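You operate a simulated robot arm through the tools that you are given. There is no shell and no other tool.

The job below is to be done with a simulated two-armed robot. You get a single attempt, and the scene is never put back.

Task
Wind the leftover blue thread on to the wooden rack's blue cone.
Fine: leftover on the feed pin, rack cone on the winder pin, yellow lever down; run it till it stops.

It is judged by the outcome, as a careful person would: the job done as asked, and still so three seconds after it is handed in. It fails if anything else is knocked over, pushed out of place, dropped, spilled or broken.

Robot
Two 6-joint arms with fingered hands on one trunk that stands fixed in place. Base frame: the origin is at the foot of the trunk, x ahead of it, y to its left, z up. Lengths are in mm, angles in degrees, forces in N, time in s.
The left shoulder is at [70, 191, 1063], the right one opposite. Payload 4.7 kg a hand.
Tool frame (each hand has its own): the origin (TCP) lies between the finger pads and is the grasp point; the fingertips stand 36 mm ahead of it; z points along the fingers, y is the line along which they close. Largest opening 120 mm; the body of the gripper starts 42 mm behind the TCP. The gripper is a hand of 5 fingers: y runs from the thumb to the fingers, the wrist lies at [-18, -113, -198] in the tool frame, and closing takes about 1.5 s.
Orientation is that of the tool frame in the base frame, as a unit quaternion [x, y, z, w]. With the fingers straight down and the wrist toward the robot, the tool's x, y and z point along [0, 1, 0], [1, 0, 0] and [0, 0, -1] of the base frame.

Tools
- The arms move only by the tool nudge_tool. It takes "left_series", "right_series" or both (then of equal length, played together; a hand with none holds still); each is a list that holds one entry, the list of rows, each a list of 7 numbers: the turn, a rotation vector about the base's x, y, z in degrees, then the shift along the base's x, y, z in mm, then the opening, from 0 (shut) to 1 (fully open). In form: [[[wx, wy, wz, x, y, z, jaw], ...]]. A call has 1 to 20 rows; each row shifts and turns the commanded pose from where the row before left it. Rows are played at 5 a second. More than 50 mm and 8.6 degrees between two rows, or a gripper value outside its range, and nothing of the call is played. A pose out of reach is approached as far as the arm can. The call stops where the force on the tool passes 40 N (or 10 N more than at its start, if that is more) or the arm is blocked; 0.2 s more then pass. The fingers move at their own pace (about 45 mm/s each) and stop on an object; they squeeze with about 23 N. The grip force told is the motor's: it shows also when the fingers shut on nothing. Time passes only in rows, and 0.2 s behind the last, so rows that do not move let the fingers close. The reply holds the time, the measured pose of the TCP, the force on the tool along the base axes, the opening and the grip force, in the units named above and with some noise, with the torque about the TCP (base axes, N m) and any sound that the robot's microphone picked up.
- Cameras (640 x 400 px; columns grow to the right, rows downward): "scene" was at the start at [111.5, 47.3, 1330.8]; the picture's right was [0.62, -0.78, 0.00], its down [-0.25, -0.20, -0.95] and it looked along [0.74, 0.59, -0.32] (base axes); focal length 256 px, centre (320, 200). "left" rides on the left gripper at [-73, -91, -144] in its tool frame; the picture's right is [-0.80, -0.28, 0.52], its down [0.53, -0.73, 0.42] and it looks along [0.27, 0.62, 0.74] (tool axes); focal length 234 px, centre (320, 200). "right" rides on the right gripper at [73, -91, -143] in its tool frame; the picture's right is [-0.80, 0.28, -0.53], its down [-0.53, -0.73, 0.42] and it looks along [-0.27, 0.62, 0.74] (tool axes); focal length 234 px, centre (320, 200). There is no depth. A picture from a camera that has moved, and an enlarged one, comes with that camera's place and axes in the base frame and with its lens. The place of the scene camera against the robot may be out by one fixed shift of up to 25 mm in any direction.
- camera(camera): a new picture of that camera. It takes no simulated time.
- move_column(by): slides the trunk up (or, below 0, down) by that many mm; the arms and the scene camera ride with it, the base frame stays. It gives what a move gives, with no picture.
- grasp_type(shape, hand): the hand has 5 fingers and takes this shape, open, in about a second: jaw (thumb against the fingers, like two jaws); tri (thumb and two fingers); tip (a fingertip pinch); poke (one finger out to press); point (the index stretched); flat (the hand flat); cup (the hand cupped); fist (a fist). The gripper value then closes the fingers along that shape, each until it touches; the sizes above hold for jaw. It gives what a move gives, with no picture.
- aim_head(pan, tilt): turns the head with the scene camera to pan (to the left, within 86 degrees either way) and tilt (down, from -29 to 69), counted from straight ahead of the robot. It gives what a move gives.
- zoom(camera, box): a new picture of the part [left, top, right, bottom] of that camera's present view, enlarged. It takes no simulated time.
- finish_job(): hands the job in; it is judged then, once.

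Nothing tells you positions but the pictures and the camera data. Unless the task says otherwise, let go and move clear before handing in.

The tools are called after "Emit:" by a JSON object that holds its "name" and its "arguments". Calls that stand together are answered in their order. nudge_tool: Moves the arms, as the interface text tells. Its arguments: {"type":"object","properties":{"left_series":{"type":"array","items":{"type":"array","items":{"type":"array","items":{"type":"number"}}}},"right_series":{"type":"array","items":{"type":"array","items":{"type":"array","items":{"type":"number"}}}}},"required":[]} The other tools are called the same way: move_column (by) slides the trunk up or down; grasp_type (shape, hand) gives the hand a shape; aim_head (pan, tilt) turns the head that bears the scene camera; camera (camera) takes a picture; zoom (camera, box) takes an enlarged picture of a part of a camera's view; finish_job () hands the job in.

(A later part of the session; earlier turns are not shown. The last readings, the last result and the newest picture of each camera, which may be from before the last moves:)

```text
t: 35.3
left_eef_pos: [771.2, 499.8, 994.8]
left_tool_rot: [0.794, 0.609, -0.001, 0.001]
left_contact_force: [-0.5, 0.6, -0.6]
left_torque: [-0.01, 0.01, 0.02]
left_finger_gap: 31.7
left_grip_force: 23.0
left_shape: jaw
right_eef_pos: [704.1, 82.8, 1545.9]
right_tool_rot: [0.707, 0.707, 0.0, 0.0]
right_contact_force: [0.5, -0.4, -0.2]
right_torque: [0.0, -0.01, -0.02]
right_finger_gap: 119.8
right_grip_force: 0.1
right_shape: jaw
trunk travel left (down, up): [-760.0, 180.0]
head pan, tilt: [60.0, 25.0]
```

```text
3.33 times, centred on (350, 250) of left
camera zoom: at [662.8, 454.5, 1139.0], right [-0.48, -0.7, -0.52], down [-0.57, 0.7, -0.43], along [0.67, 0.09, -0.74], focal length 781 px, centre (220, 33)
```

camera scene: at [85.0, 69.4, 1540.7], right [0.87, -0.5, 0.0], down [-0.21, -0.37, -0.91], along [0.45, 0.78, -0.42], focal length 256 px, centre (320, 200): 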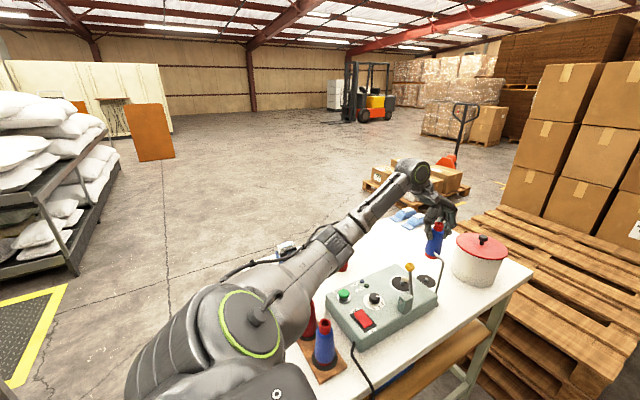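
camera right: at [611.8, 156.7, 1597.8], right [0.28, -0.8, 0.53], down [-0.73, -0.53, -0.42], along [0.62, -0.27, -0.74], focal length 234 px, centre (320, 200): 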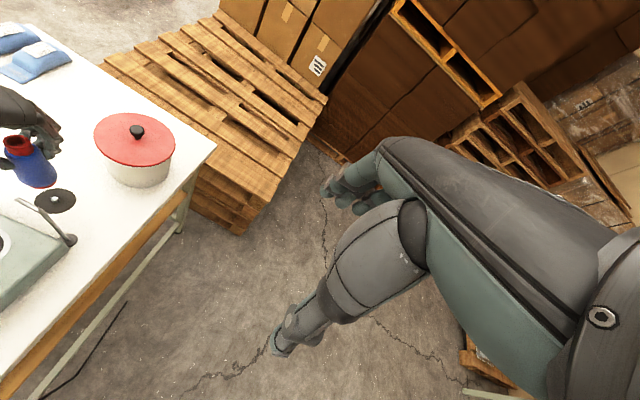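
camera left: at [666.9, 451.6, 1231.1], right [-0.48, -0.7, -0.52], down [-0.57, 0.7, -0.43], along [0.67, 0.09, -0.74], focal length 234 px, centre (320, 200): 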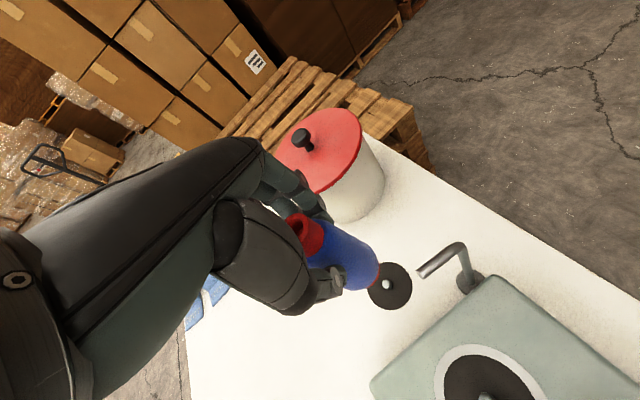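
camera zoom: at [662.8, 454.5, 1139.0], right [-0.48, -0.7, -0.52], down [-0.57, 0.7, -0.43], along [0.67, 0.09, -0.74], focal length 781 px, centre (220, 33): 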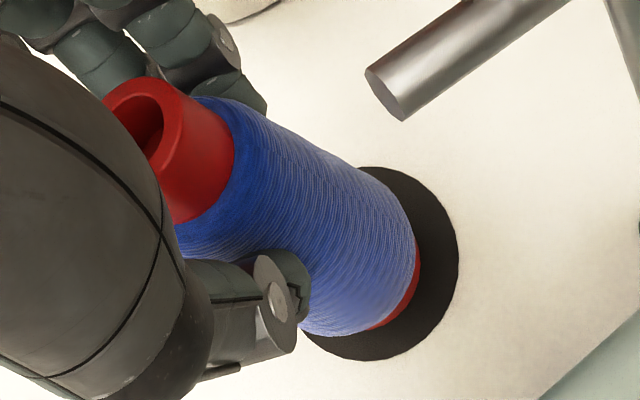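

Emit:
{"name": "nudge_tool", "arguments": {"left_series": [[[0, 0, 0, 0, -1.5, -2, 0], [0, 0, 0, 0, 0, -3, 0], [0, 0, 0, 0, 0, 0, 0]]]}}

Emit:
{"name": "nudge_tool", "arguments": {"left_series": [[[0, 0, 0, 0, 0, -2, 0], [0, 0, 0, 0, 0, 0, 0]]]}}

Emit:
{"name": "zoom", "arguments": {"camera": "left", "box": [270, 190, 430, 310]}}

Emit:
{"name": "zoom", "arguments": {"camera": "right", "box": [0, 130, 128, 260]}}

```text
t: 36.1
left_eef_pos: [769.3, 499.2, 991.7]
left_tool_rot: [0.793, 0.609, 0.001, 0.0]
left_contact_force: [-0.2, -0.3, -0.6]
left_torque: [-0.02, -0.01, -0.01]
left_finger_gap: 31.7
left_grip_force: 23.1
left_shape: jaw
right_eef_pos: [703.0, 82.4, 1545.5]
right_tool_rot: [0.707, 0.707, 0.0, 0.0]
right_contact_force: [0.8, -0.6, -0.3]
right_torque: [-0.03, 0.0, -0.03]
right_finger_gap: 119.8
right_grip_force: 0.0
right_shape: jaw
trunk travel left (down, up): [-760.0, 180.0]
head pan, tilt: [60.0, 25.0]
```

```text
t: 36.7
left_eef_pos: [770.3, 499.4, 987.7]
left_tool_rot: [0.794, 0.608, 0.0, 0.002]
left_contact_force: [-0.2, -0.1, -1.6]
left_torque: [-0.01, 0.01, 0.0]
left_finger_gap: 31.9
left_grip_force: 23.3
left_shape: jaw
right_eef_pos: [703.5, 83.0, 1545.5]
right_tool_rot: [0.707, 0.707, 0.0, -0.001]
right_contact_force: [0.4, -0.1, 0.3]
right_torque: [0.0, 0.0, -0.02]
right_finger_gap: 120.0
right_grip_force: 0.0
right_shape: jaw
trunk travel left (down, up): [-760.0, 180.0]
head pan, tilt: [60.0, 25.0]
```

```text
3.33 times, centred on (350, 250) of left
camera zoom: at [663.1, 453.5, 1132.3], right [-0.48, -0.7, -0.52], down [-0.57, 0.7, -0.43], along [0.67, 0.09, -0.74], focal length 781 px, centre (220, 33)
```

zoom: 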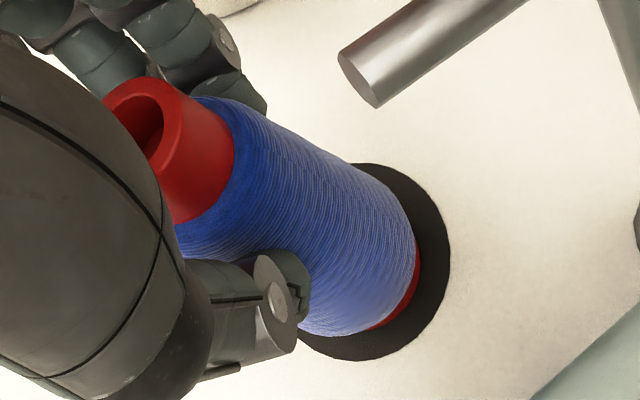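

```text
3.08 times, centred on (64, 195) of right
camera zoom: at [612.8, 155.4, 1687.5], right [0.28, -0.8, 0.53], down [-0.73, -0.53, -0.42], along [0.62, -0.27, -0.74], focal length 720 px, centre (1108, 215)
```

zoom: 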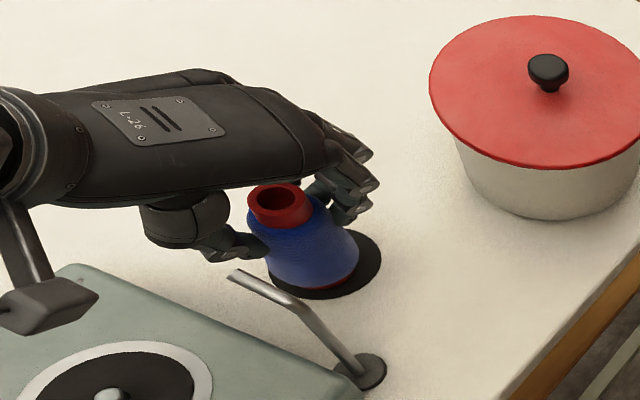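

Emit:
{"name": "nudge_tool", "arguments": {"left_series": [[[0, 0, 0, 0, 0, -1.5, 0], [0, 0, 0, 0, 0, 0, 0]]]}}

Emit:
{"name": "nudge_tool", "arguments": {"left_series": [[[0, 0, 0, 0, 0, -1.5, 0], [0, 0, 0, 0, 0, 0, 0]]]}}

```text
t: 37.3
left_eef_pos: [770.5, 500.0, 986.1]
left_tool_rot: [0.794, 0.608, -0.001, 0.002]
left_contact_force: [0.2, 0.4, -0.5]
left_torque: [0.0, 0.0, -0.02]
left_finger_gap: 31.4
left_grip_force: 22.5
left_shape: jaw
right_eef_pos: [702.8, 83.0, 1544.6]
right_tool_rot: [0.707, 0.707, 0.001, 0.0]
right_contact_force: [0.2, 0.4, -0.1]
right_torque: [-0.01, -0.03, 0.0]
right_finger_gap: 119.7
right_grip_force: 0.1
right_shape: jaw
trunk travel left (down, up): [-760.0, 180.0]
head pan, tilt: [60.0, 25.0]
```

```text
t: 37.9
left_eef_pos: [770.6, 499.8, 985.4]
left_tool_rot: [0.794, 0.608, 0.0, 0.001]
left_contact_force: [-0.2, -0.1, 0.1]
left_torque: [0.02, 0.01, -0.01]
left_finger_gap: 31.9
left_grip_force: 22.8
left_shape: jaw
right_eef_pos: [702.9, 83.3, 1545.4]
right_tool_rot: [0.707, 0.707, 0.0, 0.0]
right_contact_force: [-0.4, 0.0, 0.3]
right_torque: [0.01, 0.03, -0.02]
right_finger_gap: 119.4
right_grip_force: 0.0
right_shape: jaw
trunk travel left (down, up): [-760.0, 180.0]
head pan, tilt: [60.0, 25.0]
```

Emit:
{"name": "nudge_tool", "arguments": {"left_series": [[[0, 0, 0, 0, 0, -1.5, 0], [0, 0, 0, 0, 0, 0, 0]]]}}

Emit:
{"name": "nudge_tool", "arguments": {"left_series": [[[0, 0, 0, 0, 0, -1.5, 0], [0, 0, 0, 0, 0, 0, 0]]]}}

Emit:
{"name": "zoom", "arguments": {"camera": "left", "box": [320, 220, 400, 280]}}

Emit:
{"name": "zoom", "arguments": {"camera": "right", "box": [24, 180, 88, 230]}}

```text
t: 38.5
left_eef_pos: [770.4, 498.8, 985.2]
left_tool_rot: [0.794, 0.608, 0.002, 0.001]
left_contact_force: [-1.6, 1.5, 5.2]
left_torque: [0.01, 0.0, 0.04]
left_finger_gap: 31.8
left_grip_force: 23.3
left_shape: jaw
right_eef_pos: [702.9, 82.0, 1545.2]
right_tool_rot: [0.707, 0.707, 0.0, 0.001]
right_contact_force: [-0.6, -0.2, -0.3]
right_torque: [0.0, -0.02, 0.0]
right_finger_gap: 119.4
right_grip_force: 0.2
right_shape: jaw
trunk travel left (down, up): [-760.0, 180.0]
head pan, tilt: [60.0, 25.0]
```

```text
t: 39.1
left_eef_pos: [769.9, 498.9, 985.1]
left_tool_rot: [0.794, 0.608, 0.002, 0.001]
left_contact_force: [0.0, 2.5, 10.4]
left_torque: [0.0, -0.08, -0.01]
left_finger_gap: 31.9
left_grip_force: 23.5
left_shape: jaw
right_eef_pos: [701.1, 80.7, 1546.3]
right_tool_rot: [0.707, 0.707, 0.001, 0.001]
right_contact_force: [1.0, 0.3, 0.2]
right_torque: [0.0, 0.0, -0.03]
right_finger_gap: 119.6
right_grip_force: 0.0
right_shape: jaw
trunk travel left (down, up): [-760.0, 180.0]
head pan, tilt: [60.0, 25.0]
```

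```text
6.67 times, centred on (360, 250) of left
camera zoom: at [662.2, 453.0, 1128.3], right [-0.48, -0.7, -0.53], down [-0.57, 0.7, -0.43], along [0.67, 0.1, -0.73], focal length 1561 px, centre (53, -133)
```

zoom: 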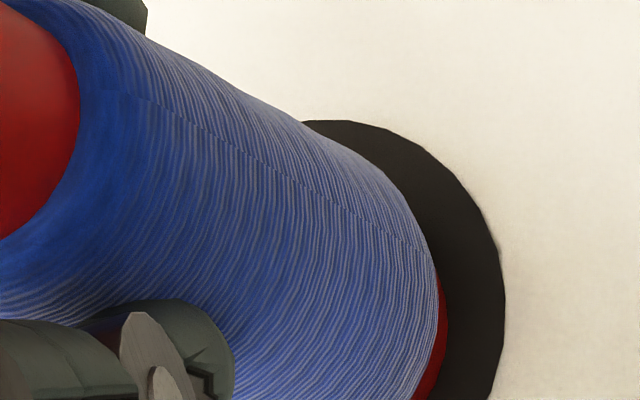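

```text
8.00 times, centred on (56, 205) of right
camera zoom: at [610.5, 154.6, 1688.6], right [0.28, -0.8, 0.53], down [-0.73, -0.53, -0.43], along [0.62, -0.27, -0.74], focal length 1873 px, centre (2432, 160)
```

zoom: 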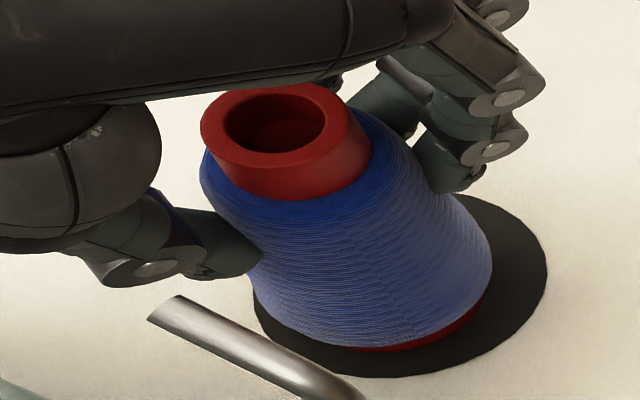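

The cone is seated on the disc, showing 10 N at the same height as standing on the table. I'll relieve the load, open, and rise straight up.

Emit:
{"name": "nudge_tool", "arguments": {"left_series": [[[0, 0, 0, 0, 0, 2.5, 0], [0, 0, 0, 0, 0, 0, 0.6], [0, 0, 0, 0, 0, 0, 0.6], [0, 0, 0, 0, 0, 0, 0.6], [0, 0, 0, 0, 0, 0, 0.6], [0, 0, 0, 0, 0, 0, 0.6]]]}}

Emit:
{"name": "zoom", "arguments": {"camera": "left", "box": [270, 190, 430, 310]}}

Emit:
{"name": "zoom", "arguments": {"camera": "right", "box": [0, 150, 112, 250]}}

```text
t: 40.5
left_eef_pos: [771.2, 499.8, 984.6]
left_tool_rot: [0.794, 0.607, 0.0, 0.001]
left_contact_force: [-0.4, -0.1, -0.4]
left_torque: [0.01, 0.01, -0.04]
left_finger_gap: 71.5
left_grip_force: 0.1
left_shape: jaw
right_eef_pos: [703.8, 82.4, 1545.5]
right_tool_rot: [0.707, 0.707, 0.0, 0.001]
right_contact_force: [-0.2, 1.4, 0.3]
right_torque: [0.01, 0.0, 0.0]
right_finger_gap: 119.7
right_grip_force: 0.1
right_shape: jaw
trunk travel left (down, up): [-760.0, 180.0]
head pan, tilt: [60.0, 25.0]
```

```text
3.33 times, centred on (350, 250) of left
camera zoom: at [663.7, 453.7, 1128.8], right [-0.48, -0.7, -0.52], down [-0.57, 0.7, -0.43], along [0.67, 0.09, -0.74], focal length 781 px, centre (220, 33)
```

zoom: 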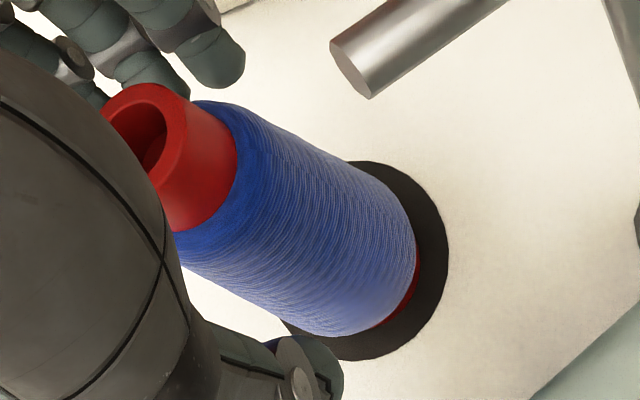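

```text
4.00 times, centred on (56, 200) of right
camera zoom: at [612.8, 155.4, 1687.5], right [0.28, -0.8, 0.53], down [-0.73, -0.53, -0.42], along [0.62, -0.27, -0.74], focal length 937 px, centre (1376, 200)
```

zoom: 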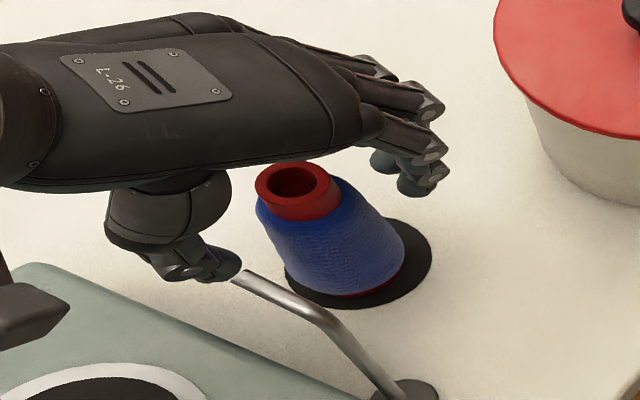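

Released, and the cone stands upright on the feed pin. I'll raise the left hand clear and then park it far to the left so the right arm can work.

Emit:
{"name": "nudge_tool", "arguments": {"left_series": [[[0, 0, 0, 0, 0, 30, 0.6], [0, 0, 0, 0, 0, 40, 0.6], [0, 0, 0, 0, 0, 40, 0.6], [0, 0, 0, 0, 0, 40, 0.6], [0, 0, 0, 0, 0, 40, 0.6], [0, 0, 0, -20, 30, 30, 0.6], [0, 0, 4, -40, 30, 0, 0.6], [0, 0, 4, -40, 30, 0, 0.6], [0, 0, 4, -40, 30, 0, 0.6], [0, 0, 4, -40, 30, 0, 0.6]]]}}

Emit:
{"name": "camera", "arguments": {"camera": "left"}}

Emit:
{"name": "camera", "arguments": {"camera": "scene"}}

```text
t: 42.7
left_eef_pos: [581.9, 652.8, 1206.2]
left_tool_rot: [0.701, 0.713, 0.0, 0.003]
left_contact_force: [-0.3, -0.7, 0.1]
left_torque: [0.04, -0.01, 0.0]
left_finger_gap: 71.6
left_grip_force: 0.1
left_shape: jaw
right_eef_pos: [698.5, 83.3, 1548.4]
right_tool_rot: [0.707, 0.708, 0.002, 0.002]
right_contact_force: [-1.1, -0.6, 0.2]
right_torque: [0.02, -0.07, -0.01]
right_finger_gap: 119.5
right_grip_force: 0.2
right_shape: jaw
trunk travel left (down, up): [-760.0, 180.0]
head pan, tilt: [60.0, 25.0]
```

```text
taken
camera left: at [492.1, 578.8, 1348.9], right [-0.26, -0.81, -0.52], down [-0.74, 0.52, -0.43], along [0.62, 0.27, -0.74], focal length 234 px, centre (320, 200)
```

left: 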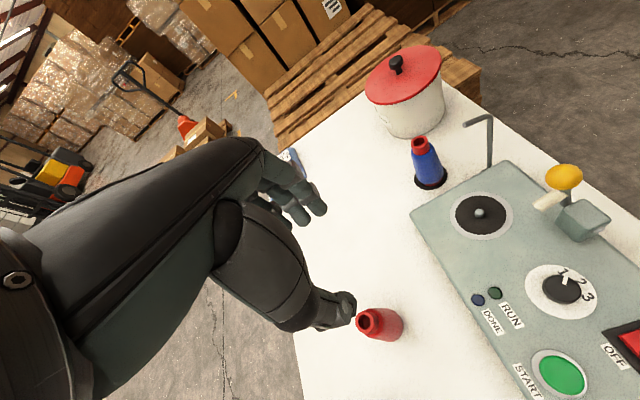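

```text
taken
camera scene: at [80.0, 70.0, 1541.1], right [0.87, -0.5, 0.0], down [-0.21, -0.37, -0.91], along [0.46, 0.78, -0.42], focal length 256 px, centre (320, 200)
```

scene: 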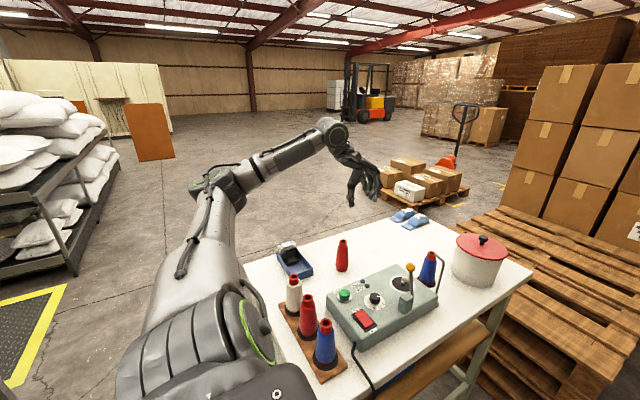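

The feed cone is in place and all the other cones are upright. I'll park the left arm farther left, then try the right arm's reach over the winder and rack at a safe height.

Emit:
{"name": "nudge_tool", "arguments": {"left_series": [[[0, 0, 4, -30, 25, 5, 0.6], [0, 0, 4, -30, 25, 5, 0.6], [0, 0, 4, -30, 25, 5, 0.6], [0, 0, 4, -30, 25, 5, 0.6], [0, 0, 4, -30, 25, 5, 0.6], [0, 0, 0, 0, 0, 0, 0.6], [0, 0, 0, 0, 0, 0, 0.6]]]}}

Emit:
{"name": "nudge_tool", "arguments": {"right_series": [[[0, 0, 6, -8, 40, -30, 1], [0, 0, 6, -8, 40, -30, 1], [0, 0, 6, -8, 40, -30, 1], [0, 0, 6, -8, 40, -30, 1], [0, 0, 6, -8, 40, -30, 1], [0, 0, 6, -8, 40, -30, 1], [0, 0, 6, -8, 40, -30, 1], [0, 0, 6, -8, 40, -30, 1], [0, 0, 2, 0, 45, -30, 1], [0, 0, 0, 0, 45, -20, 1]]]}}

Emit:
{"name": "camera", "arguments": {"camera": "right"}}

Emit:
{"name": "camera", "arguments": {"camera": "scene"}}

```text
t: 44.3
left_eef_pos: [542.7, 716.1, 1208.8]
left_tool_rot: [0.574, 0.819, 0.0, 0.001]
left_contact_force: [-0.2, -0.6, -0.7]
left_torque: [-0.04, 0.01, 0.01]
left_finger_gap: 72.1
left_grip_force: 0.1
left_shape: jaw
left hand out of reach, approached as far as the arm can: row 2, 3, 4, 5
right_eef_pos: [703.9, 84.2, 1545.1]
right_tool_rot: [0.707, 0.707, 0.0, 0.001]
right_contact_force: [0.1, -0.4, 0.1]
right_torque: [-0.01, 0.02, -0.03]
right_finger_gap: 119.6
right_grip_force: 0.0
right_shape: jaw
trunk travel left (down, up): [-760.0, 180.0]
head pan, tilt: [60.0, 25.0]
```

```text
refused: row 1 steps farther than a row can; nothing moved
```

```text
taken
camera right: at [613.3, 156.8, 1687.1], right [0.28, -0.8, 0.53], down [-0.73, -0.53, -0.42], along [0.62, -0.27, -0.74], focal length 234 px, centre (320, 200)
```

right: 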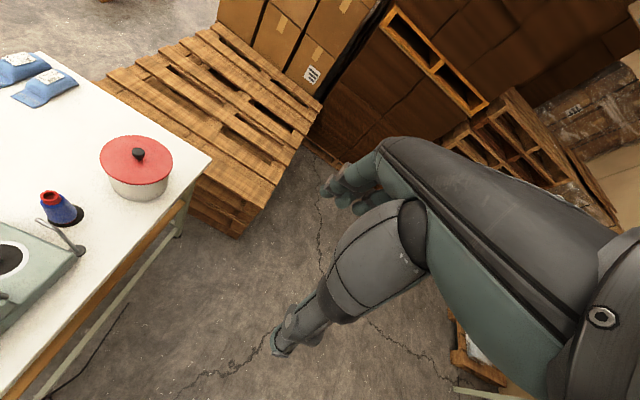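

```text
taken
camera scene: at [85.1, 70.6, 1540.7], right [0.87, -0.5, 0.0], down [-0.21, -0.37, -0.91], along [0.45, 0.78, -0.42], focal length 256 px, centre (320, 200)
```

scene: 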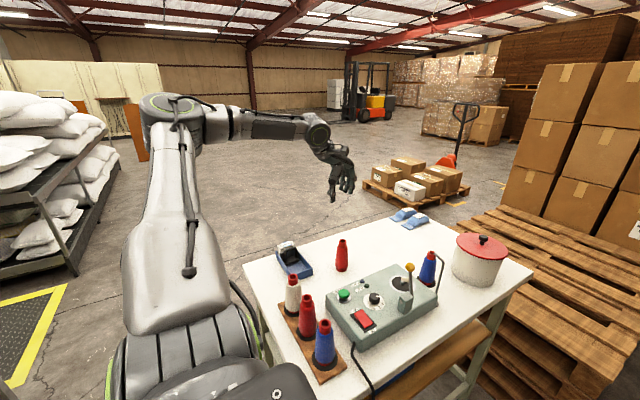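

Emit:
{"name": "nudge_tool", "arguments": {"right_series": [[[0, 0, 4, -5.5, 34, -25, 1], [0, 0, 4, -5.5, 34, -25, 1], [0, 0, 4, -5.5, 34, -25, 1], [0, 0, 4, -5.5, 34, -25, 1], [0, 0, 4, -5.5, 34, -25, 1], [0, 0, 4, -5.5, 34, -25, 1], [0, 0, 4, -5.5, 34, -25, 1], [0, 0, 4, -5.5, 34, -25, 1], [0, 0, 4, -5.5, 34, -25, 1], [0, 0, 4, -5.5, 34, -25, 1], [0, 0, 4, -5.5, 34, -25, 1], [0, 0, 4, -5.5, 34, -25, 1]]]}}

Emit:
{"name": "camera", "arguments": {"camera": "right"}}

Emit:
{"name": "camera", "arguments": {"camera": "scene"}}

```text
t: 47.1
left_eef_pos: [543.2, 713.2, 1210.6]
left_tool_rot: [0.574, 0.819, 0.0, 0.001]
left_contact_force: [0.9, -0.1, 0.0]
left_torque: [-0.01, 0.04, -0.01]
left_finger_gap: 72.0
left_grip_force: 0.1
left_shape: jaw
right_eef_pos: [696.4, 346.2, 1270.0]
right_tool_rot: [0.409, 0.912, 0.011, -0.025]
right_contact_force: [-0.8, -0.1, -0.7]
right_torque: [-0.02, 0.0, -0.03]
right_finger_gap: 120.1
right_grip_force: 0.0
right_shape: jaw
right hand out of reach, approached as far as the arm can: row 9, 10, 11, 12
trunk travel left (down, up): [-760.0, 180.0]
head pan, tilt: [60.0, 25.0]
stopped in row 12 (right hand): the arm was blocked; the commanded pose is now the measured one
```

```text
taken
camera right: at [586.3, 332.6, 1415.5], right [0.76, -0.44, 0.48], down [-0.21, -0.87, -0.45], along [0.61, 0.25, -0.75], focal length 234 px, centre (320, 200)
```

right: 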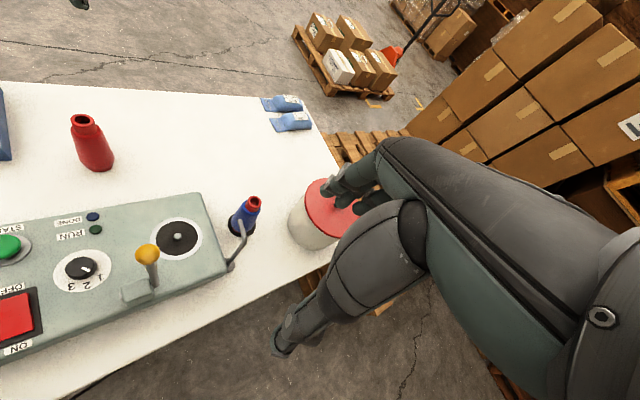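

```text
taken
camera scene: at [84.9, 69.2, 1540.7], right [0.87, -0.5, 0.0], down [-0.21, -0.37, -0.91], along [0.45, 0.78, -0.42], focal length 256 px, centre (320, 200)
```

scene: 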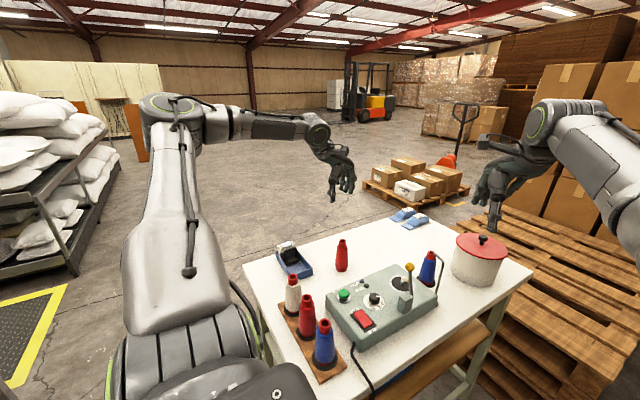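

The right arm cannot reach the winder pin with its tool vertical; it tops out near (696, 346). I'm considering a hand-over spot, so I'll measure the strip of table in front of the machine and the rack.

Emit:
{"name": "zoom", "arguments": {"camera": "right", "box": [0, 180, 320, 400]}}

Emit:
{"name": "aim_head", "arguments": {"pan": 45, "tilt": 45}}

Emit:
{"name": "camera", "arguments": {"camera": "scene"}}

```text
1.82 times, centred on (160, 290) of right
camera zoom: at [586.3, 332.6, 1415.5], right [0.76, -0.44, 0.48], down [-0.21, -0.87, -0.45], along [0.61, 0.25, -0.75], focal length 426 px, centre (611, 36)
```

zoom: 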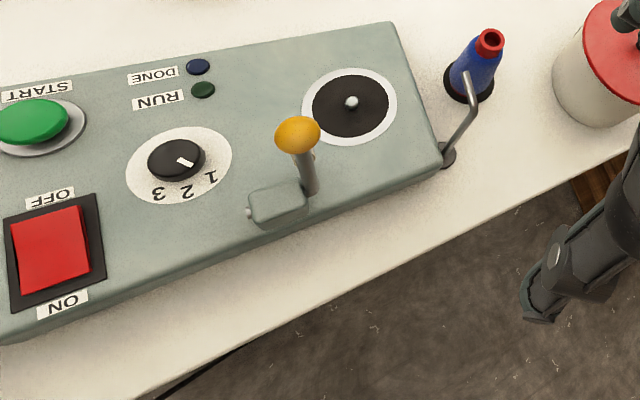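

```text
t: 48.0
left_eef_pos: [541.5, 713.4, 1209.7]
left_tool_rot: [0.574, 0.819, 0.0, 0.001]
left_contact_force: [-0.3, 0.7, 0.2]
left_torque: [0.01, 0.01, -0.03]
left_finger_gap: 71.9
left_grip_force: 0.1
left_shape: jaw
right_eef_pos: [695.9, 345.8, 1270.7]
right_tool_rot: [0.408, 0.913, 0.012, -0.023]
right_contact_force: [0.0, 0.6, -0.6]
right_torque: [-0.01, 0.01, -0.03]
right_finger_gap: 119.9
right_grip_force: 0.0
right_shape: jaw
trunk travel left (down, up): [-760.0, 180.0]
head pan, tilt: [45.0, 45.0]
```

```text
taken
camera scene: at [95.8, 47.1, 1510.3], right [0.71, -0.71, 0.0], down [-0.5, -0.5, -0.71], along [0.5, 0.5, -0.71], focal length 256 px, centre (320, 200)
```

scene: 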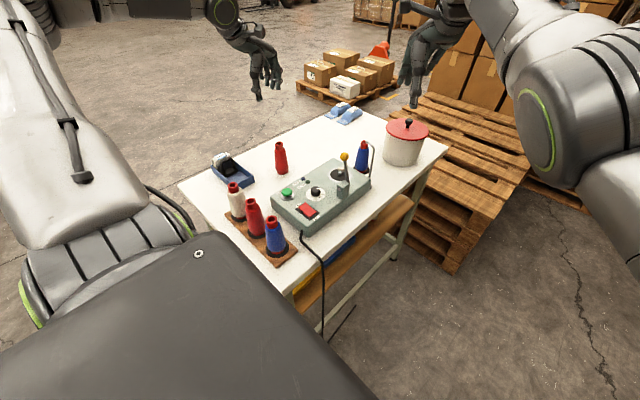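

The strip in front of the machine is only about 60 mm wide, too tight for a hand-over. Plan: the left hand takes the rack cone with the trunk lowered, using the column for vertical moves, so I'll park the right arm and test whether the left can sit above the rack cone.

Emit:
{"name": "nudge_tool", "arguments": {"right_series": [[[0, 0, -4.1, 0.8, -26, 23, 1], [0, 0, -4.1, 0.8, -26, 23, 1], [0, 0, -4.1, 0.8, -26, 23, 1], [0, 0, -4.1, 0.8, -26, 23, 1], [0, 0, -4.1, 0.8, -26, 23, 1], [0, 0, -4.1, 0.8, -26, 23, 1], [0, 0, -4.1, 0.8, -26, 23, 1], [0, 0, -4.1, 0.8, -26, 23, 1], [0, 0, -4.1, 0.8, -26, 23, 1], [0, 0, -4.1, 0.8, -26, 23, 1], [0, 0, 0, 0, 0, 0, 1]]]}}

Emit:
{"name": "nudge_tool", "arguments": {"left_series": [[[0, 0, -2, -15, -15, 35, 0.8], [0, 0, -2, -15, -15, 35, 0.8], [0, 0, -2, -15, -15, 35, 0.8], [0, 0, -2, -15, -15, 35, 0.8], [0, 0, -2, -15, -15, 35, 0.8], [0, 0, -2, -15, -20, 35, 0.8], [0, 0, -2, -15, -20, 35, 0.8], [0, 0, -2, -15, -20, 35, 0.8], [0, 0, -2, -15, -20, 30, 0.8], [0, 0, -2, -15, -20, 25, 0.8], [0, 0, 0, 0, 0, 0, 0.8]]]}}

Emit:
{"name": "camera", "arguments": {"camera": "left"}}

Emit:
{"name": "camera", "arguments": {"camera": "scene"}}

```text
t: 50.4
left_eef_pos: [543.1, 714.2, 1210.3]
left_tool_rot: [0.574, 0.819, 0.0, -0.001]
left_contact_force: [0.0, 0.4, 0.4]
left_torque: [0.0, 0.03, -0.03]
left_finger_gap: 72.2
left_grip_force: 0.0
left_shape: jaw
right_eef_pos: [735.8, 129.1, 1519.8]
right_tool_rot: [0.697, 0.717, 0.018, -0.014]
right_contact_force: [0.5, 1.2, -0.7]
right_torque: [0.01, 0.05, 0.03]
right_finger_gap: 120.0
right_grip_force: 0.0
right_shape: jaw
right hand out of reach, approached as far as the arm can: row 1, 2, 3, 4, 5, 6, 8
trunk travel left (down, up): [-760.0, 180.0]
head pan, tilt: [45.0, 45.0]
```

```text
t: 52.8
left_eef_pos: [444.6, 517.3, 1514.9]
left_tool_rot: [0.708, 0.706, 0.0, 0.001]
left_contact_force: [-0.4, 0.3, 0.1]
left_torque: [-0.01, 0.0, 0.0]
left_finger_gap: 95.7
left_grip_force: 0.0
left_shape: jaw
left hand out of reach, approached as far as the arm can: row 1, 2, 3, 4
right_eef_pos: [735.7, 129.7, 1520.1]
right_tool_rot: [0.697, 0.717, 0.016, -0.015]
right_contact_force: [-0.2, 0.6, -0.5]
right_torque: [-0.03, -0.01, 0.0]
right_finger_gap: 119.6
right_grip_force: 0.0
right_shape: jaw
trunk travel left (down, up): [-760.0, 180.0]
head pan, tilt: [45.0, 45.0]
```

```text
taken
camera left: at [352.7, 445.1, 1659.2], right [-0.28, -0.8, -0.52], down [-0.73, 0.53, -0.43], along [0.62, 0.26, -0.74], focal length 234 px, centre (320, 200)
```

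left: 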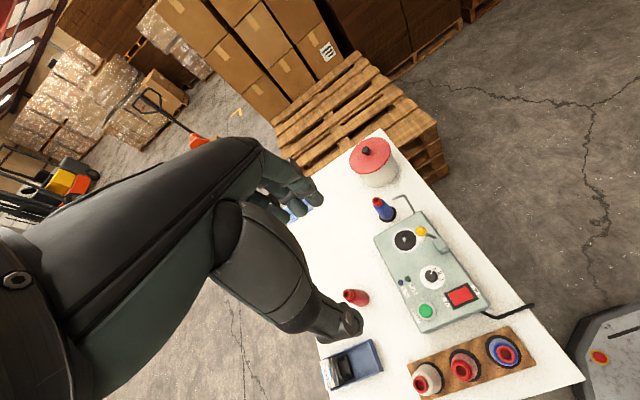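

```text
taken
camera scene: at [96.6, 47.9, 1510.1], right [0.71, -0.71, 0.0], down [-0.5, -0.5, -0.71], along [0.5, 0.5, -0.71], focal length 256 px, centre (320, 200)
```

scene: 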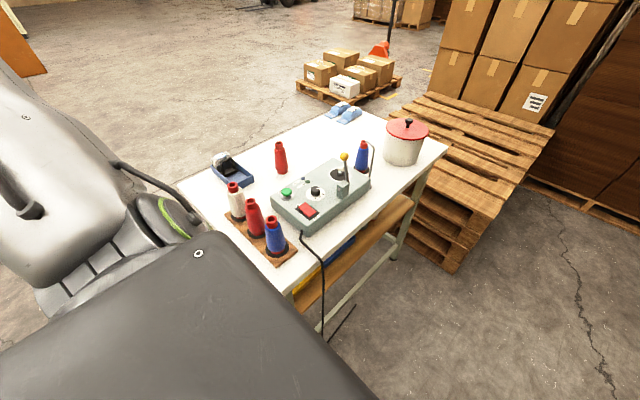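

Emit:
{"name": "zoom", "arguments": {"camera": "left", "box": [400, 310, 560, 400]}}

Emit:
{"name": "nudge_tool", "arguments": {"left_series": [[[0, 0, 0, -25, -14, 0, 0.8], [0, 0, 0, -25, -14, 0, 0.8], [0, 0, 0, -25, -14, 5, 0.8], [0, 0, 0, -25, -14, 10, 0.8], [0, 0, 0, -25, -14, 10, 0.8], [0, 0, 0, -18, -12, 5, 0.8], [0, 0, 0, 0, 0, 0, 0.8]]]}}

Emit:
{"name": "aim_head", "arguments": {"pan": 70, "tilt": 10}}

Emit:
{"name": "camera", "arguments": {"camera": "scene"}}

Emit:
{"name": "camera", "arguments": {"camera": "left"}}

```text
4.00 times, centred on (480, 355) of left
camera zoom: at [352.7, 445.1, 1659.2], right [-0.28, -0.8, -0.52], down [-0.73, 0.53, -0.43], along [0.62, 0.26, -0.74], focal length 937 px, centre (-320, -420)
```

zoom: 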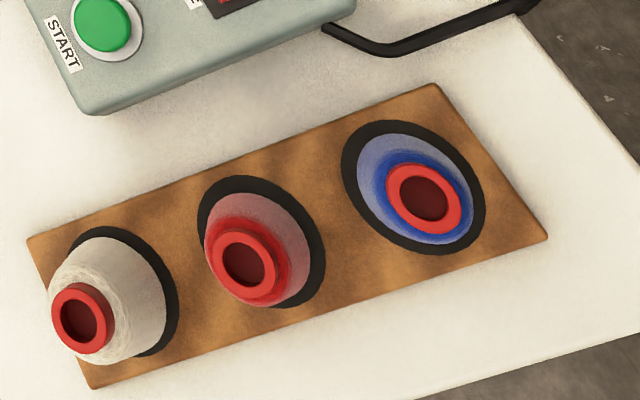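

```text
t: 54.4
left_eef_pos: [299.5, 432.3, 1547.2]
left_tool_rot: [0.708, 0.706, -0.001, 0.0]
left_contact_force: [0.0, -0.7, -0.3]
left_torque: [0.0, 0.03, 0.01]
left_finger_gap: 95.9
left_grip_force: 0.1
left_shape: jaw
right_eef_pos: [735.6, 128.9, 1519.6]
right_tool_rot: [0.697, 0.717, 0.016, -0.016]
right_contact_force: [0.5, -0.7, 0.2]
right_torque: [0.03, -0.01, 0.02]
right_finger_gap: 119.8
right_grip_force: 0.0
right_shape: jaw
trunk travel left (down, up): [-760.0, 180.0]
head pan, tilt: [45.0, 45.0]
```

```text
t: 55.4
left_eef_pos: [298.5, 432.5, 1548.5]
left_tool_rot: [0.708, 0.706, 0.0, 0.001]
left_contact_force: [0.7, -0.8, 0.1]
left_torque: [-0.02, 0.02, 0.0]
left_finger_gap: 95.6
left_grip_force: 0.0
left_shape: jaw
right_eef_pos: [735.9, 128.1, 1519.6]
right_tool_rot: [0.697, 0.717, 0.017, -0.016]
right_contact_force: [-1.3, 0.3, 0.1]
right_torque: [0.0, 0.0, 0.02]
right_finger_gap: 119.8
right_grip_force: 0.1
right_shape: jaw
trunk travel left (down, up): [-760.0, 180.0]
head pan, tilt: [70.0, 10.0]
```

```text
taken
camera scene: at [70.1, 76.7, 1565.1], right [0.94, -0.34, 0.0], down [-0.06, -0.16, -0.98], along [0.34, 0.93, -0.17], focal length 256 px, centre (320, 200)
```

scene: 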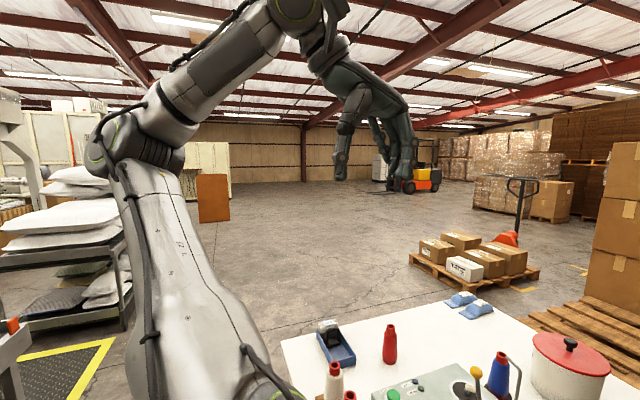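

```text
taken
camera left: at [207.0, 359.7, 1692.0], right [-0.28, -0.8, -0.52], down [-0.73, 0.53, -0.43], along [0.62, 0.26, -0.74], focal length 234 px, centre (320, 200)
```

left: 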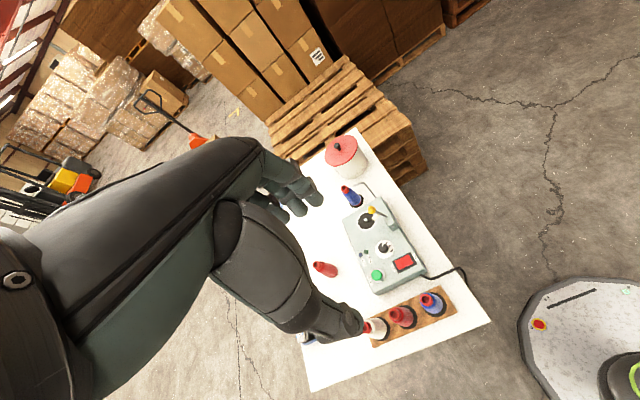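

The left arm sits directly above the rack cone with its elbow well behind the table, so a column descent looks safe. I'll measure the offset precisely.

Emit:
{"name": "zoom", "arguments": {"camera": "left", "box": [384, 270, 480, 330]}}

```text
6.67 times, centred on (432, 300) of left
camera zoom: at [207.0, 359.7, 1692.0], right [-0.28, -0.8, -0.52], down [-0.73, 0.53, -0.43], along [0.62, 0.26, -0.74], focal length 1561 px, centre (-427, -467)
```

zoom: 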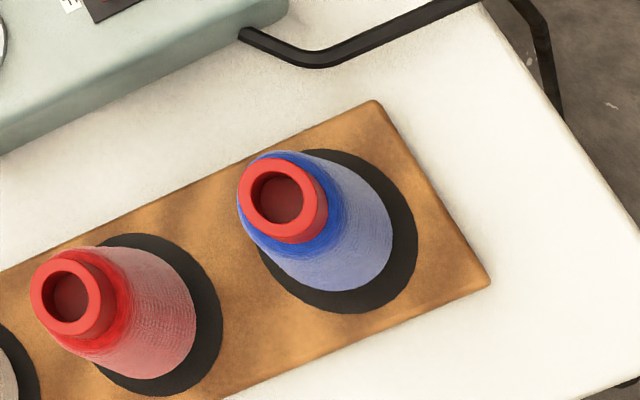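

Emit:
{"name": "nudge_tool", "arguments": {"left_series": [[[0, 0, 0, 9, 0, 0, 1], [0, 0, 0, 0, 0, 0, 1], [0, 0, 0, 0, 0, 0, 1]]]}}

Emit:
{"name": "move_column", "arguments": {"by": -250}}

Emit:
{"name": "camera", "arguments": {"camera": "scene"}}

Emit:
{"name": "camera", "arguments": {"camera": "left"}}

Emit:
{"name": "camera", "arguments": {"camera": "right"}}

```text
t: 56.2
left_eef_pos: [307.8, 432.8, 1546.9]
left_tool_rot: [0.708, 0.706, 0.001, 0.001]
left_contact_force: [0.1, 0.8, 0.0]
left_torque: [0.0, -0.03, 0.0]
left_finger_gap: 119.5
left_grip_force: 0.0
left_shape: jaw
right_eef_pos: [734.8, 130.4, 1519.9]
right_tool_rot: [0.698, 0.716, 0.017, -0.015]
right_contact_force: [-0.5, -0.3, 0.7]
right_torque: [0.02, 0.01, 0.02]
right_finger_gap: 120.0
right_grip_force: 0.1
right_shape: jaw
trunk travel left (down, up): [-760.0, 180.0]
head pan, tilt: [70.0, 10.0]
```

```text
t: 58.7
left_eef_pos: [306.7, 432.3, 1297.2]
left_tool_rot: [0.708, 0.706, 0.0, 0.001]
left_contact_force: [-0.2, -0.4, -0.1]
left_torque: [-0.03, 0.02, 0.0]
left_finger_gap: 119.6
left_grip_force: 0.0
left_shape: jaw
right_eef_pos: [734.8, 129.0, 1271.7]
right_tool_rot: [0.697, 0.717, 0.017, -0.015]
right_contact_force: [-0.6, 0.0, -1.4]
right_torque: [0.04, 0.0, -0.01]
right_finger_gap: 119.9
right_grip_force: 0.1
right_shape: jaw
trunk travel left (down, up): [-510.0, 430.0]
head pan, tilt: [70.0, 10.0]
```

```text
taken
camera scene: at [70.0, 76.7, 1315.3], right [0.94, -0.34, 0.0], down [-0.06, -0.16, -0.98], along [0.34, 0.93, -0.17], focal length 256 px, centre (320, 200)
```

scene: 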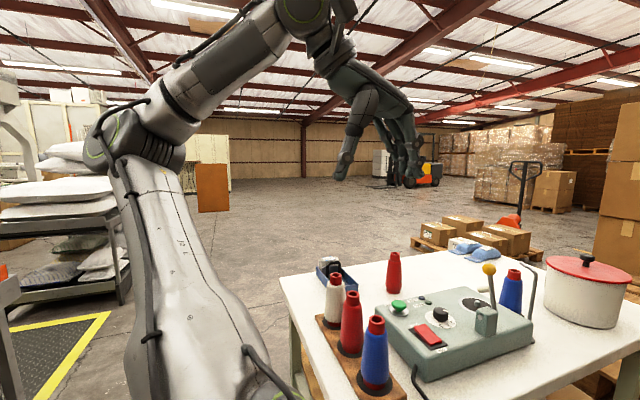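

```text
taken
camera left: at [215.7, 359.5, 1441.8], right [-0.28, -0.8, -0.52], down [-0.73, 0.53, -0.43], along [0.62, 0.26, -0.74], focal length 234 px, centre (320, 200)
```

left: 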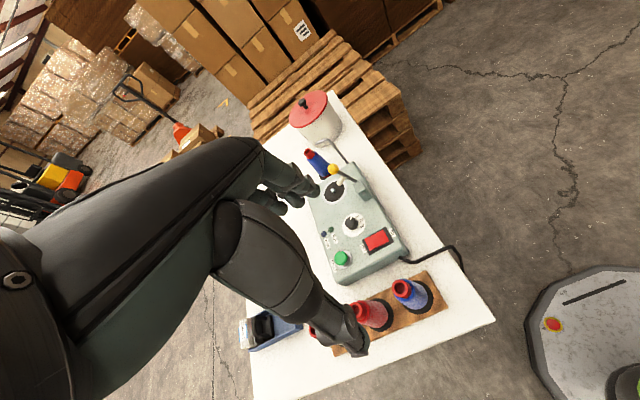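

```text
taken
camera right: at [641.9, 193.1, 1415.6], right [0.3, -0.82, 0.49], down [-0.72, -0.53, -0.45], along [0.63, -0.21, -0.75], focal length 234 px, centre (320, 200)
```

right: 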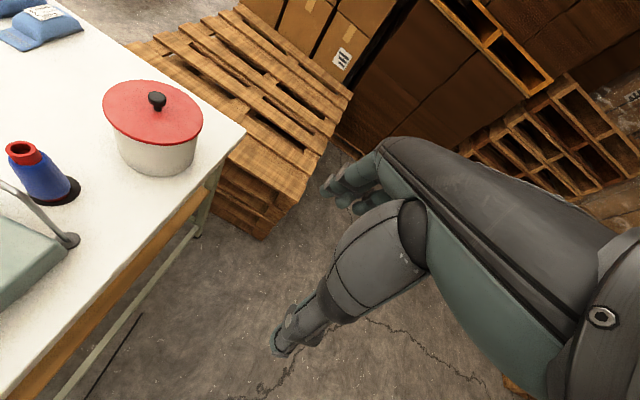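

Emit:
{"name": "zoom", "arguments": {"camera": "left", "box": [368, 265, 464, 325]}}

```text
6.67 times, centred on (416, 295) of left
camera zoom: at [215.7, 359.5, 1441.8], right [-0.28, -0.8, -0.52], down [-0.73, 0.53, -0.43], along [0.62, 0.26, -0.74], focal length 1561 px, centre (-320, -433)
```

zoom: 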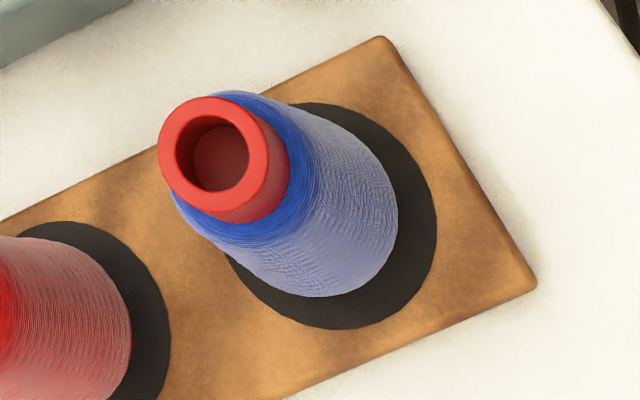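

Emit:
{"name": "nudge_tool", "arguments": {"left_series": [[[0, 0, 0, 2, 0, 0, 1], [0, 0, 0, 0, 0, 0, 1]]]}}

Emit:
{"name": "move_column", "arguments": {"by": -170}}

Emit:
{"name": "camera", "arguments": {"camera": "scene"}}

Emit:
{"name": "zoom", "arguments": {"camera": "left", "box": [280, 210, 440, 310]}}

```text
t: 59.3
left_eef_pos: [309.6, 432.6, 1298.9]
left_tool_rot: [0.707, 0.707, 0.001, 0.002]
left_contact_force: [0.3, -0.1, -0.4]
left_torque: [-0.01, 0.0, 0.01]
left_finger_gap: 119.5
left_grip_force: 0.0
left_shape: jaw
right_eef_pos: [735.2, 129.4, 1270.5]
right_tool_rot: [0.698, 0.716, 0.017, -0.014]
right_contact_force: [0.0, 0.2, 0.1]
right_torque: [-0.06, -0.01, 0.0]
right_finger_gap: 119.7
right_grip_force: 0.1
right_shape: jaw
trunk travel left (down, up): [-510.0, 430.0]
head pan, tilt: [70.0, 10.0]
```

```text
t: 61.3
left_eef_pos: [309.2, 431.6, 1127.6]
left_tool_rot: [0.708, 0.707, 0.001, 0.002]
left_contact_force: [0.1, -0.2, -0.1]
left_torque: [-0.01, 0.05, -0.01]
left_finger_gap: 119.6
left_grip_force: 0.1
left_shape: jaw
right_eef_pos: [734.8, 129.8, 1100.6]
right_tool_rot: [0.697, 0.717, 0.017, -0.016]
right_contact_force: [0.7, -0.2, 0.8]
right_torque: [0.01, -0.01, 0.03]
right_finger_gap: 119.9
right_grip_force: 0.1
right_shape: jaw
trunk travel left (down, up): [-340.0, 600.0]
head pan, tilt: [70.0, 10.0]
```

```text
taken
camera scene: at [69.9, 76.6, 1145.3], right [0.94, -0.34, 0.0], down [-0.06, -0.16, -0.98], along [0.34, 0.93, -0.17], focal length 256 px, centre (320, 200)
```

scene: 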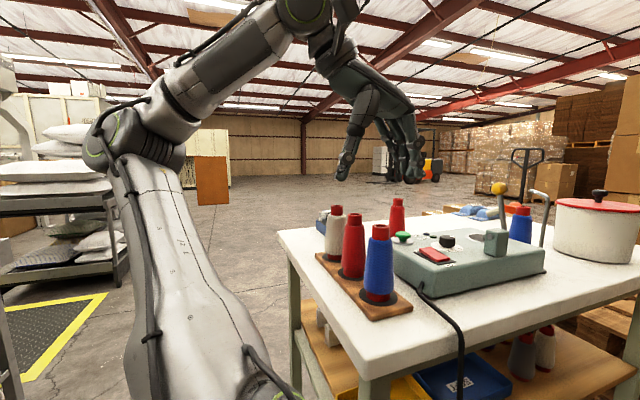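

```text
4.00 times, centred on (360, 260) of left
camera zoom: at [217.9, 359.3, 1271.7], right [-0.28, -0.8, -0.53], down [-0.73, 0.53, -0.43], along [0.62, 0.26, -0.74], focal length 937 px, centre (160, -40)
```

zoom: 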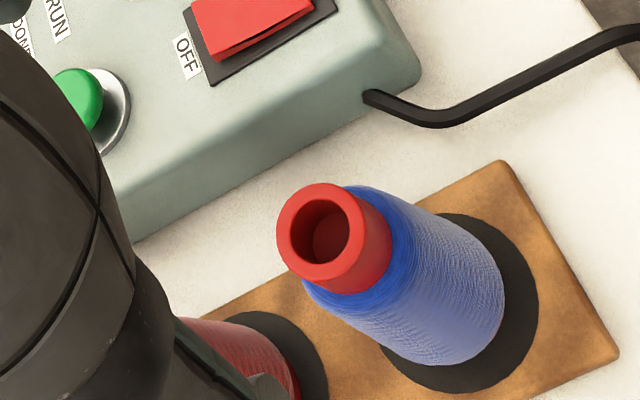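

Aligned within about 1 mm. I'll lower the column the rest of the way to the neck.

Emit:
{"name": "move_column", "arguments": {"by": -80}}

Emit:
{"name": "camera", "arguments": {"camera": "left"}}

Emit:
{"name": "camera", "arguments": {"camera": "scene"}}

```text
t: 62.4
left_eef_pos: [307.3, 431.1, 1047.4]
left_tool_rot: [0.708, 0.706, 0.0, 0.001]
left_contact_force: [-0.1, 0.5, 0.5]
left_torque: [0.03, -0.03, 0.0]
left_finger_gap: 119.6
left_grip_force: 0.0
left_shape: jaw
right_eef_pos: [734.8, 129.6, 1019.0]
right_tool_rot: [0.697, 0.717, 0.017, -0.015]
right_contact_force: [-1.1, -0.1, -0.3]
right_torque: [0.0, -0.04, -0.05]
right_finger_gap: 119.9
right_grip_force: 0.0
right_shape: jaw
trunk travel left (down, up): [-260.0, 680.0]
head pan, tilt: [70.0, 10.0]
```

```text
taken
camera left: at [217.8, 359.2, 1191.8], right [-0.28, -0.8, -0.53], down [-0.73, 0.53, -0.43], along [0.62, 0.26, -0.74], focal length 234 px, centre (320, 200)
```

left: 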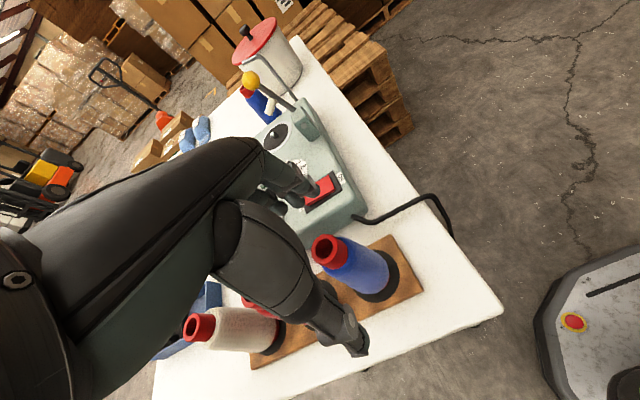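

```text
taken
camera scene: at [69.9, 76.6, 1065.3], right [0.94, -0.34, 0.0], down [-0.06, -0.16, -0.98], along [0.34, 0.93, -0.17], focal length 256 px, centre (320, 200)
```

scene: 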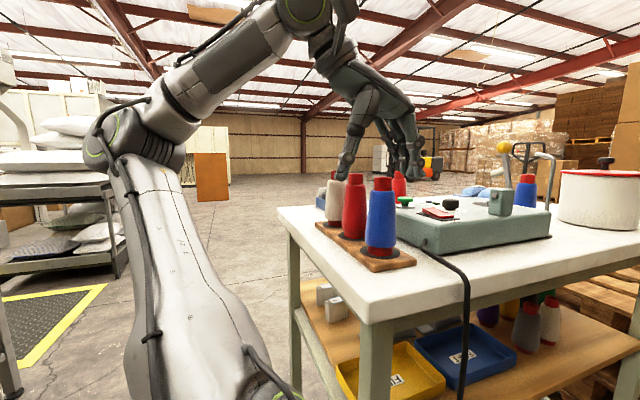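

Emit:
{"name": "zoom", "arguments": {"camera": "scene", "box": [300, 120, 460, 280]}}

Emit:
{"name": "move_column", "arguments": {"by": -35}}

Emit:
{"name": "camera", "arguments": {"camera": "left"}}

Emit:
{"name": "zoom", "arguments": {"camera": "scene", "box": [300, 120, 460, 280]}}

```text
2.50 times, centred on (380, 200) of scene
camera zoom: at [69.9, 76.6, 1065.3], right [0.94, -0.34, 0.0], down [-0.06, -0.16, -0.98], along [0.34, 0.93, -0.17], focal length 639 px, centre (170, 200)
```

zoom: 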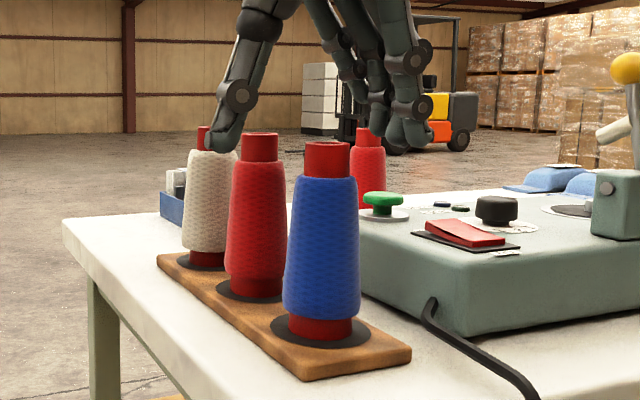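

```text
t: 63.2
left_eef_pos: [309.4, 431.8, 1012.4]
left_tool_rot: [0.708, 0.706, 0.001, 0.002]
left_contact_force: [-0.9, 0.2, 0.8]
left_torque: [0.03, -0.06, 0.03]
left_finger_gap: 119.7
left_grip_force: 0.0
left_shape: jaw
right_eef_pos: [733.7, 129.9, 985.7]
right_tool_rot: [0.697, 0.716, 0.017, -0.015]
right_contact_force: [0.1, 0.0, 0.1]
right_torque: [0.03, 0.0, -0.01]
right_finger_gap: 119.9
right_grip_force: 0.1
right_shape: jaw
trunk travel left (down, up): [-225.0, 715.0]
head pan, tilt: [70.0, 10.0]
```

```text
taken
camera left: at [217.8, 359.2, 1156.8], right [-0.28, -0.8, -0.53], down [-0.73, 0.53, -0.43], along [0.62, 0.26, -0.74], focal length 234 px, centre (320, 200)
```

left: 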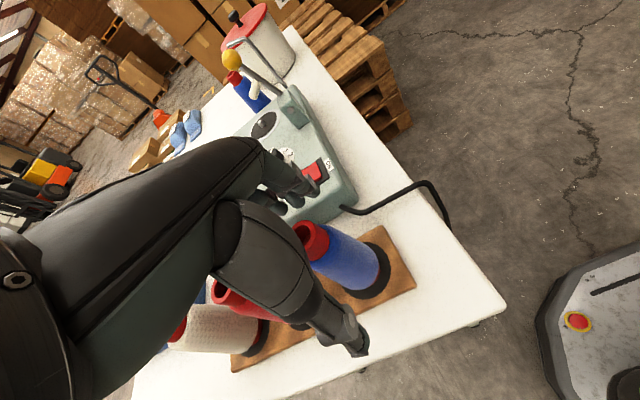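

```text
2.50 times, centred on (380, 200) of scene
camera zoom: at [69.8, 76.6, 1030.3], right [0.94, -0.34, 0.0], down [-0.06, -0.16, -0.98], along [0.34, 0.93, -0.17], focal length 639 px, centre (170, 200)
```

zoom: 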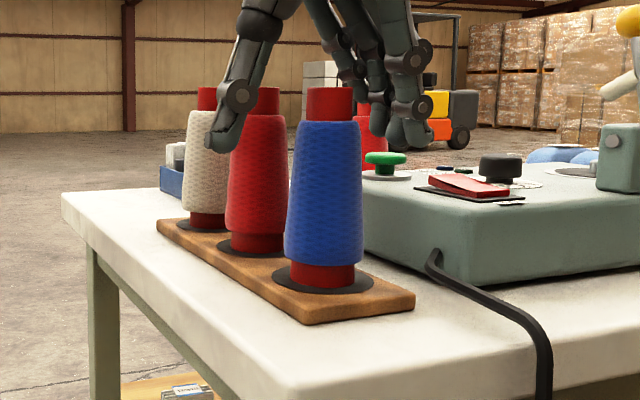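

Emit:
{"name": "nudge_tool", "arguments": {"left_series": [[[0, 0, 0, 0, 0, 0, 0], [0, 0, 0, 0, 0, 0, 0], [0, 0, 0, 0, 0, 0, 0], [0, 0, 0, 0, 0, 0, 0], [0, 0, 0, 0, 0, 0, 0], [0, 0, 0, 0, 0, 0, 0], [0, 0, 0, 0, 0, 0, 0], [0, 0, 0, 0, 0, 0, 0]]]}}

Emit:
{"name": "zoom", "arguments": {"camera": "scene", "box": [300, 120, 460, 280]}}

Emit:
{"name": "camera", "arguments": {"camera": "left"}}

```text
t: 65.0
left_eef_pos: [310.0, 433.1, 1011.7]
left_tool_rot: [0.708, 0.706, 0.0, 0.001]
left_contact_force: [0.1, 0.4, 0.0]
left_torque: [0.04, 0.02, 0.0]
left_finger_gap: 29.1
left_grip_force: 23.2
left_shape: jaw
right_eef_pos: [735.1, 129.3, 985.5]
right_tool_rot: [0.697, 0.717, 0.017, -0.015]
right_contact_force: [0.1, -0.2, -0.3]
right_torque: [0.02, -0.02, 0.01]
right_finger_gap: 119.9
right_grip_force: 0.0
right_shape: jaw
trunk travel left (down, up): [-225.0, 715.0]
head pan, tilt: [70.0, 10.0]
```

```text
2.50 times, centred on (380, 200) of scene
camera zoom: at [70.1, 76.8, 1030.2], right [0.94, -0.34, 0.0], down [-0.06, -0.16, -0.98], along [0.34, 0.93, -0.17], focal length 639 px, centre (170, 200)
```

zoom: 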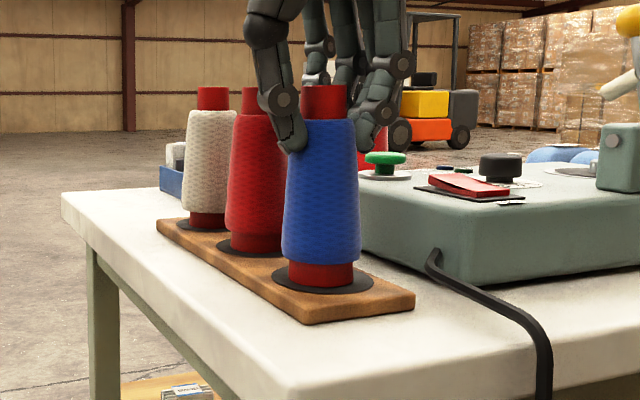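

```text
taken
camera left: at [218.1, 359.4, 1156.6], right [-0.28, -0.8, -0.52], down [-0.73, 0.53, -0.43], along [0.62, 0.26, -0.74], focal length 234 px, centre (320, 200)
```

left: 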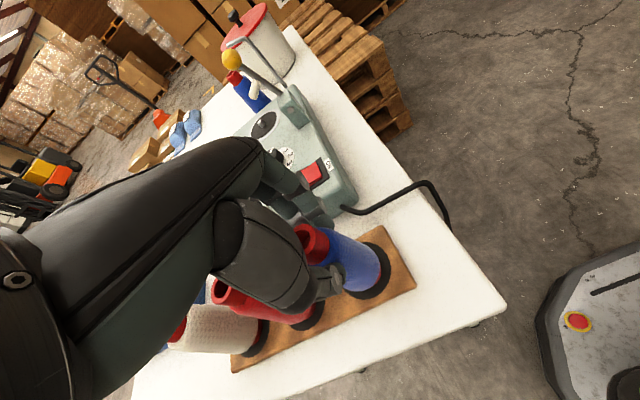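

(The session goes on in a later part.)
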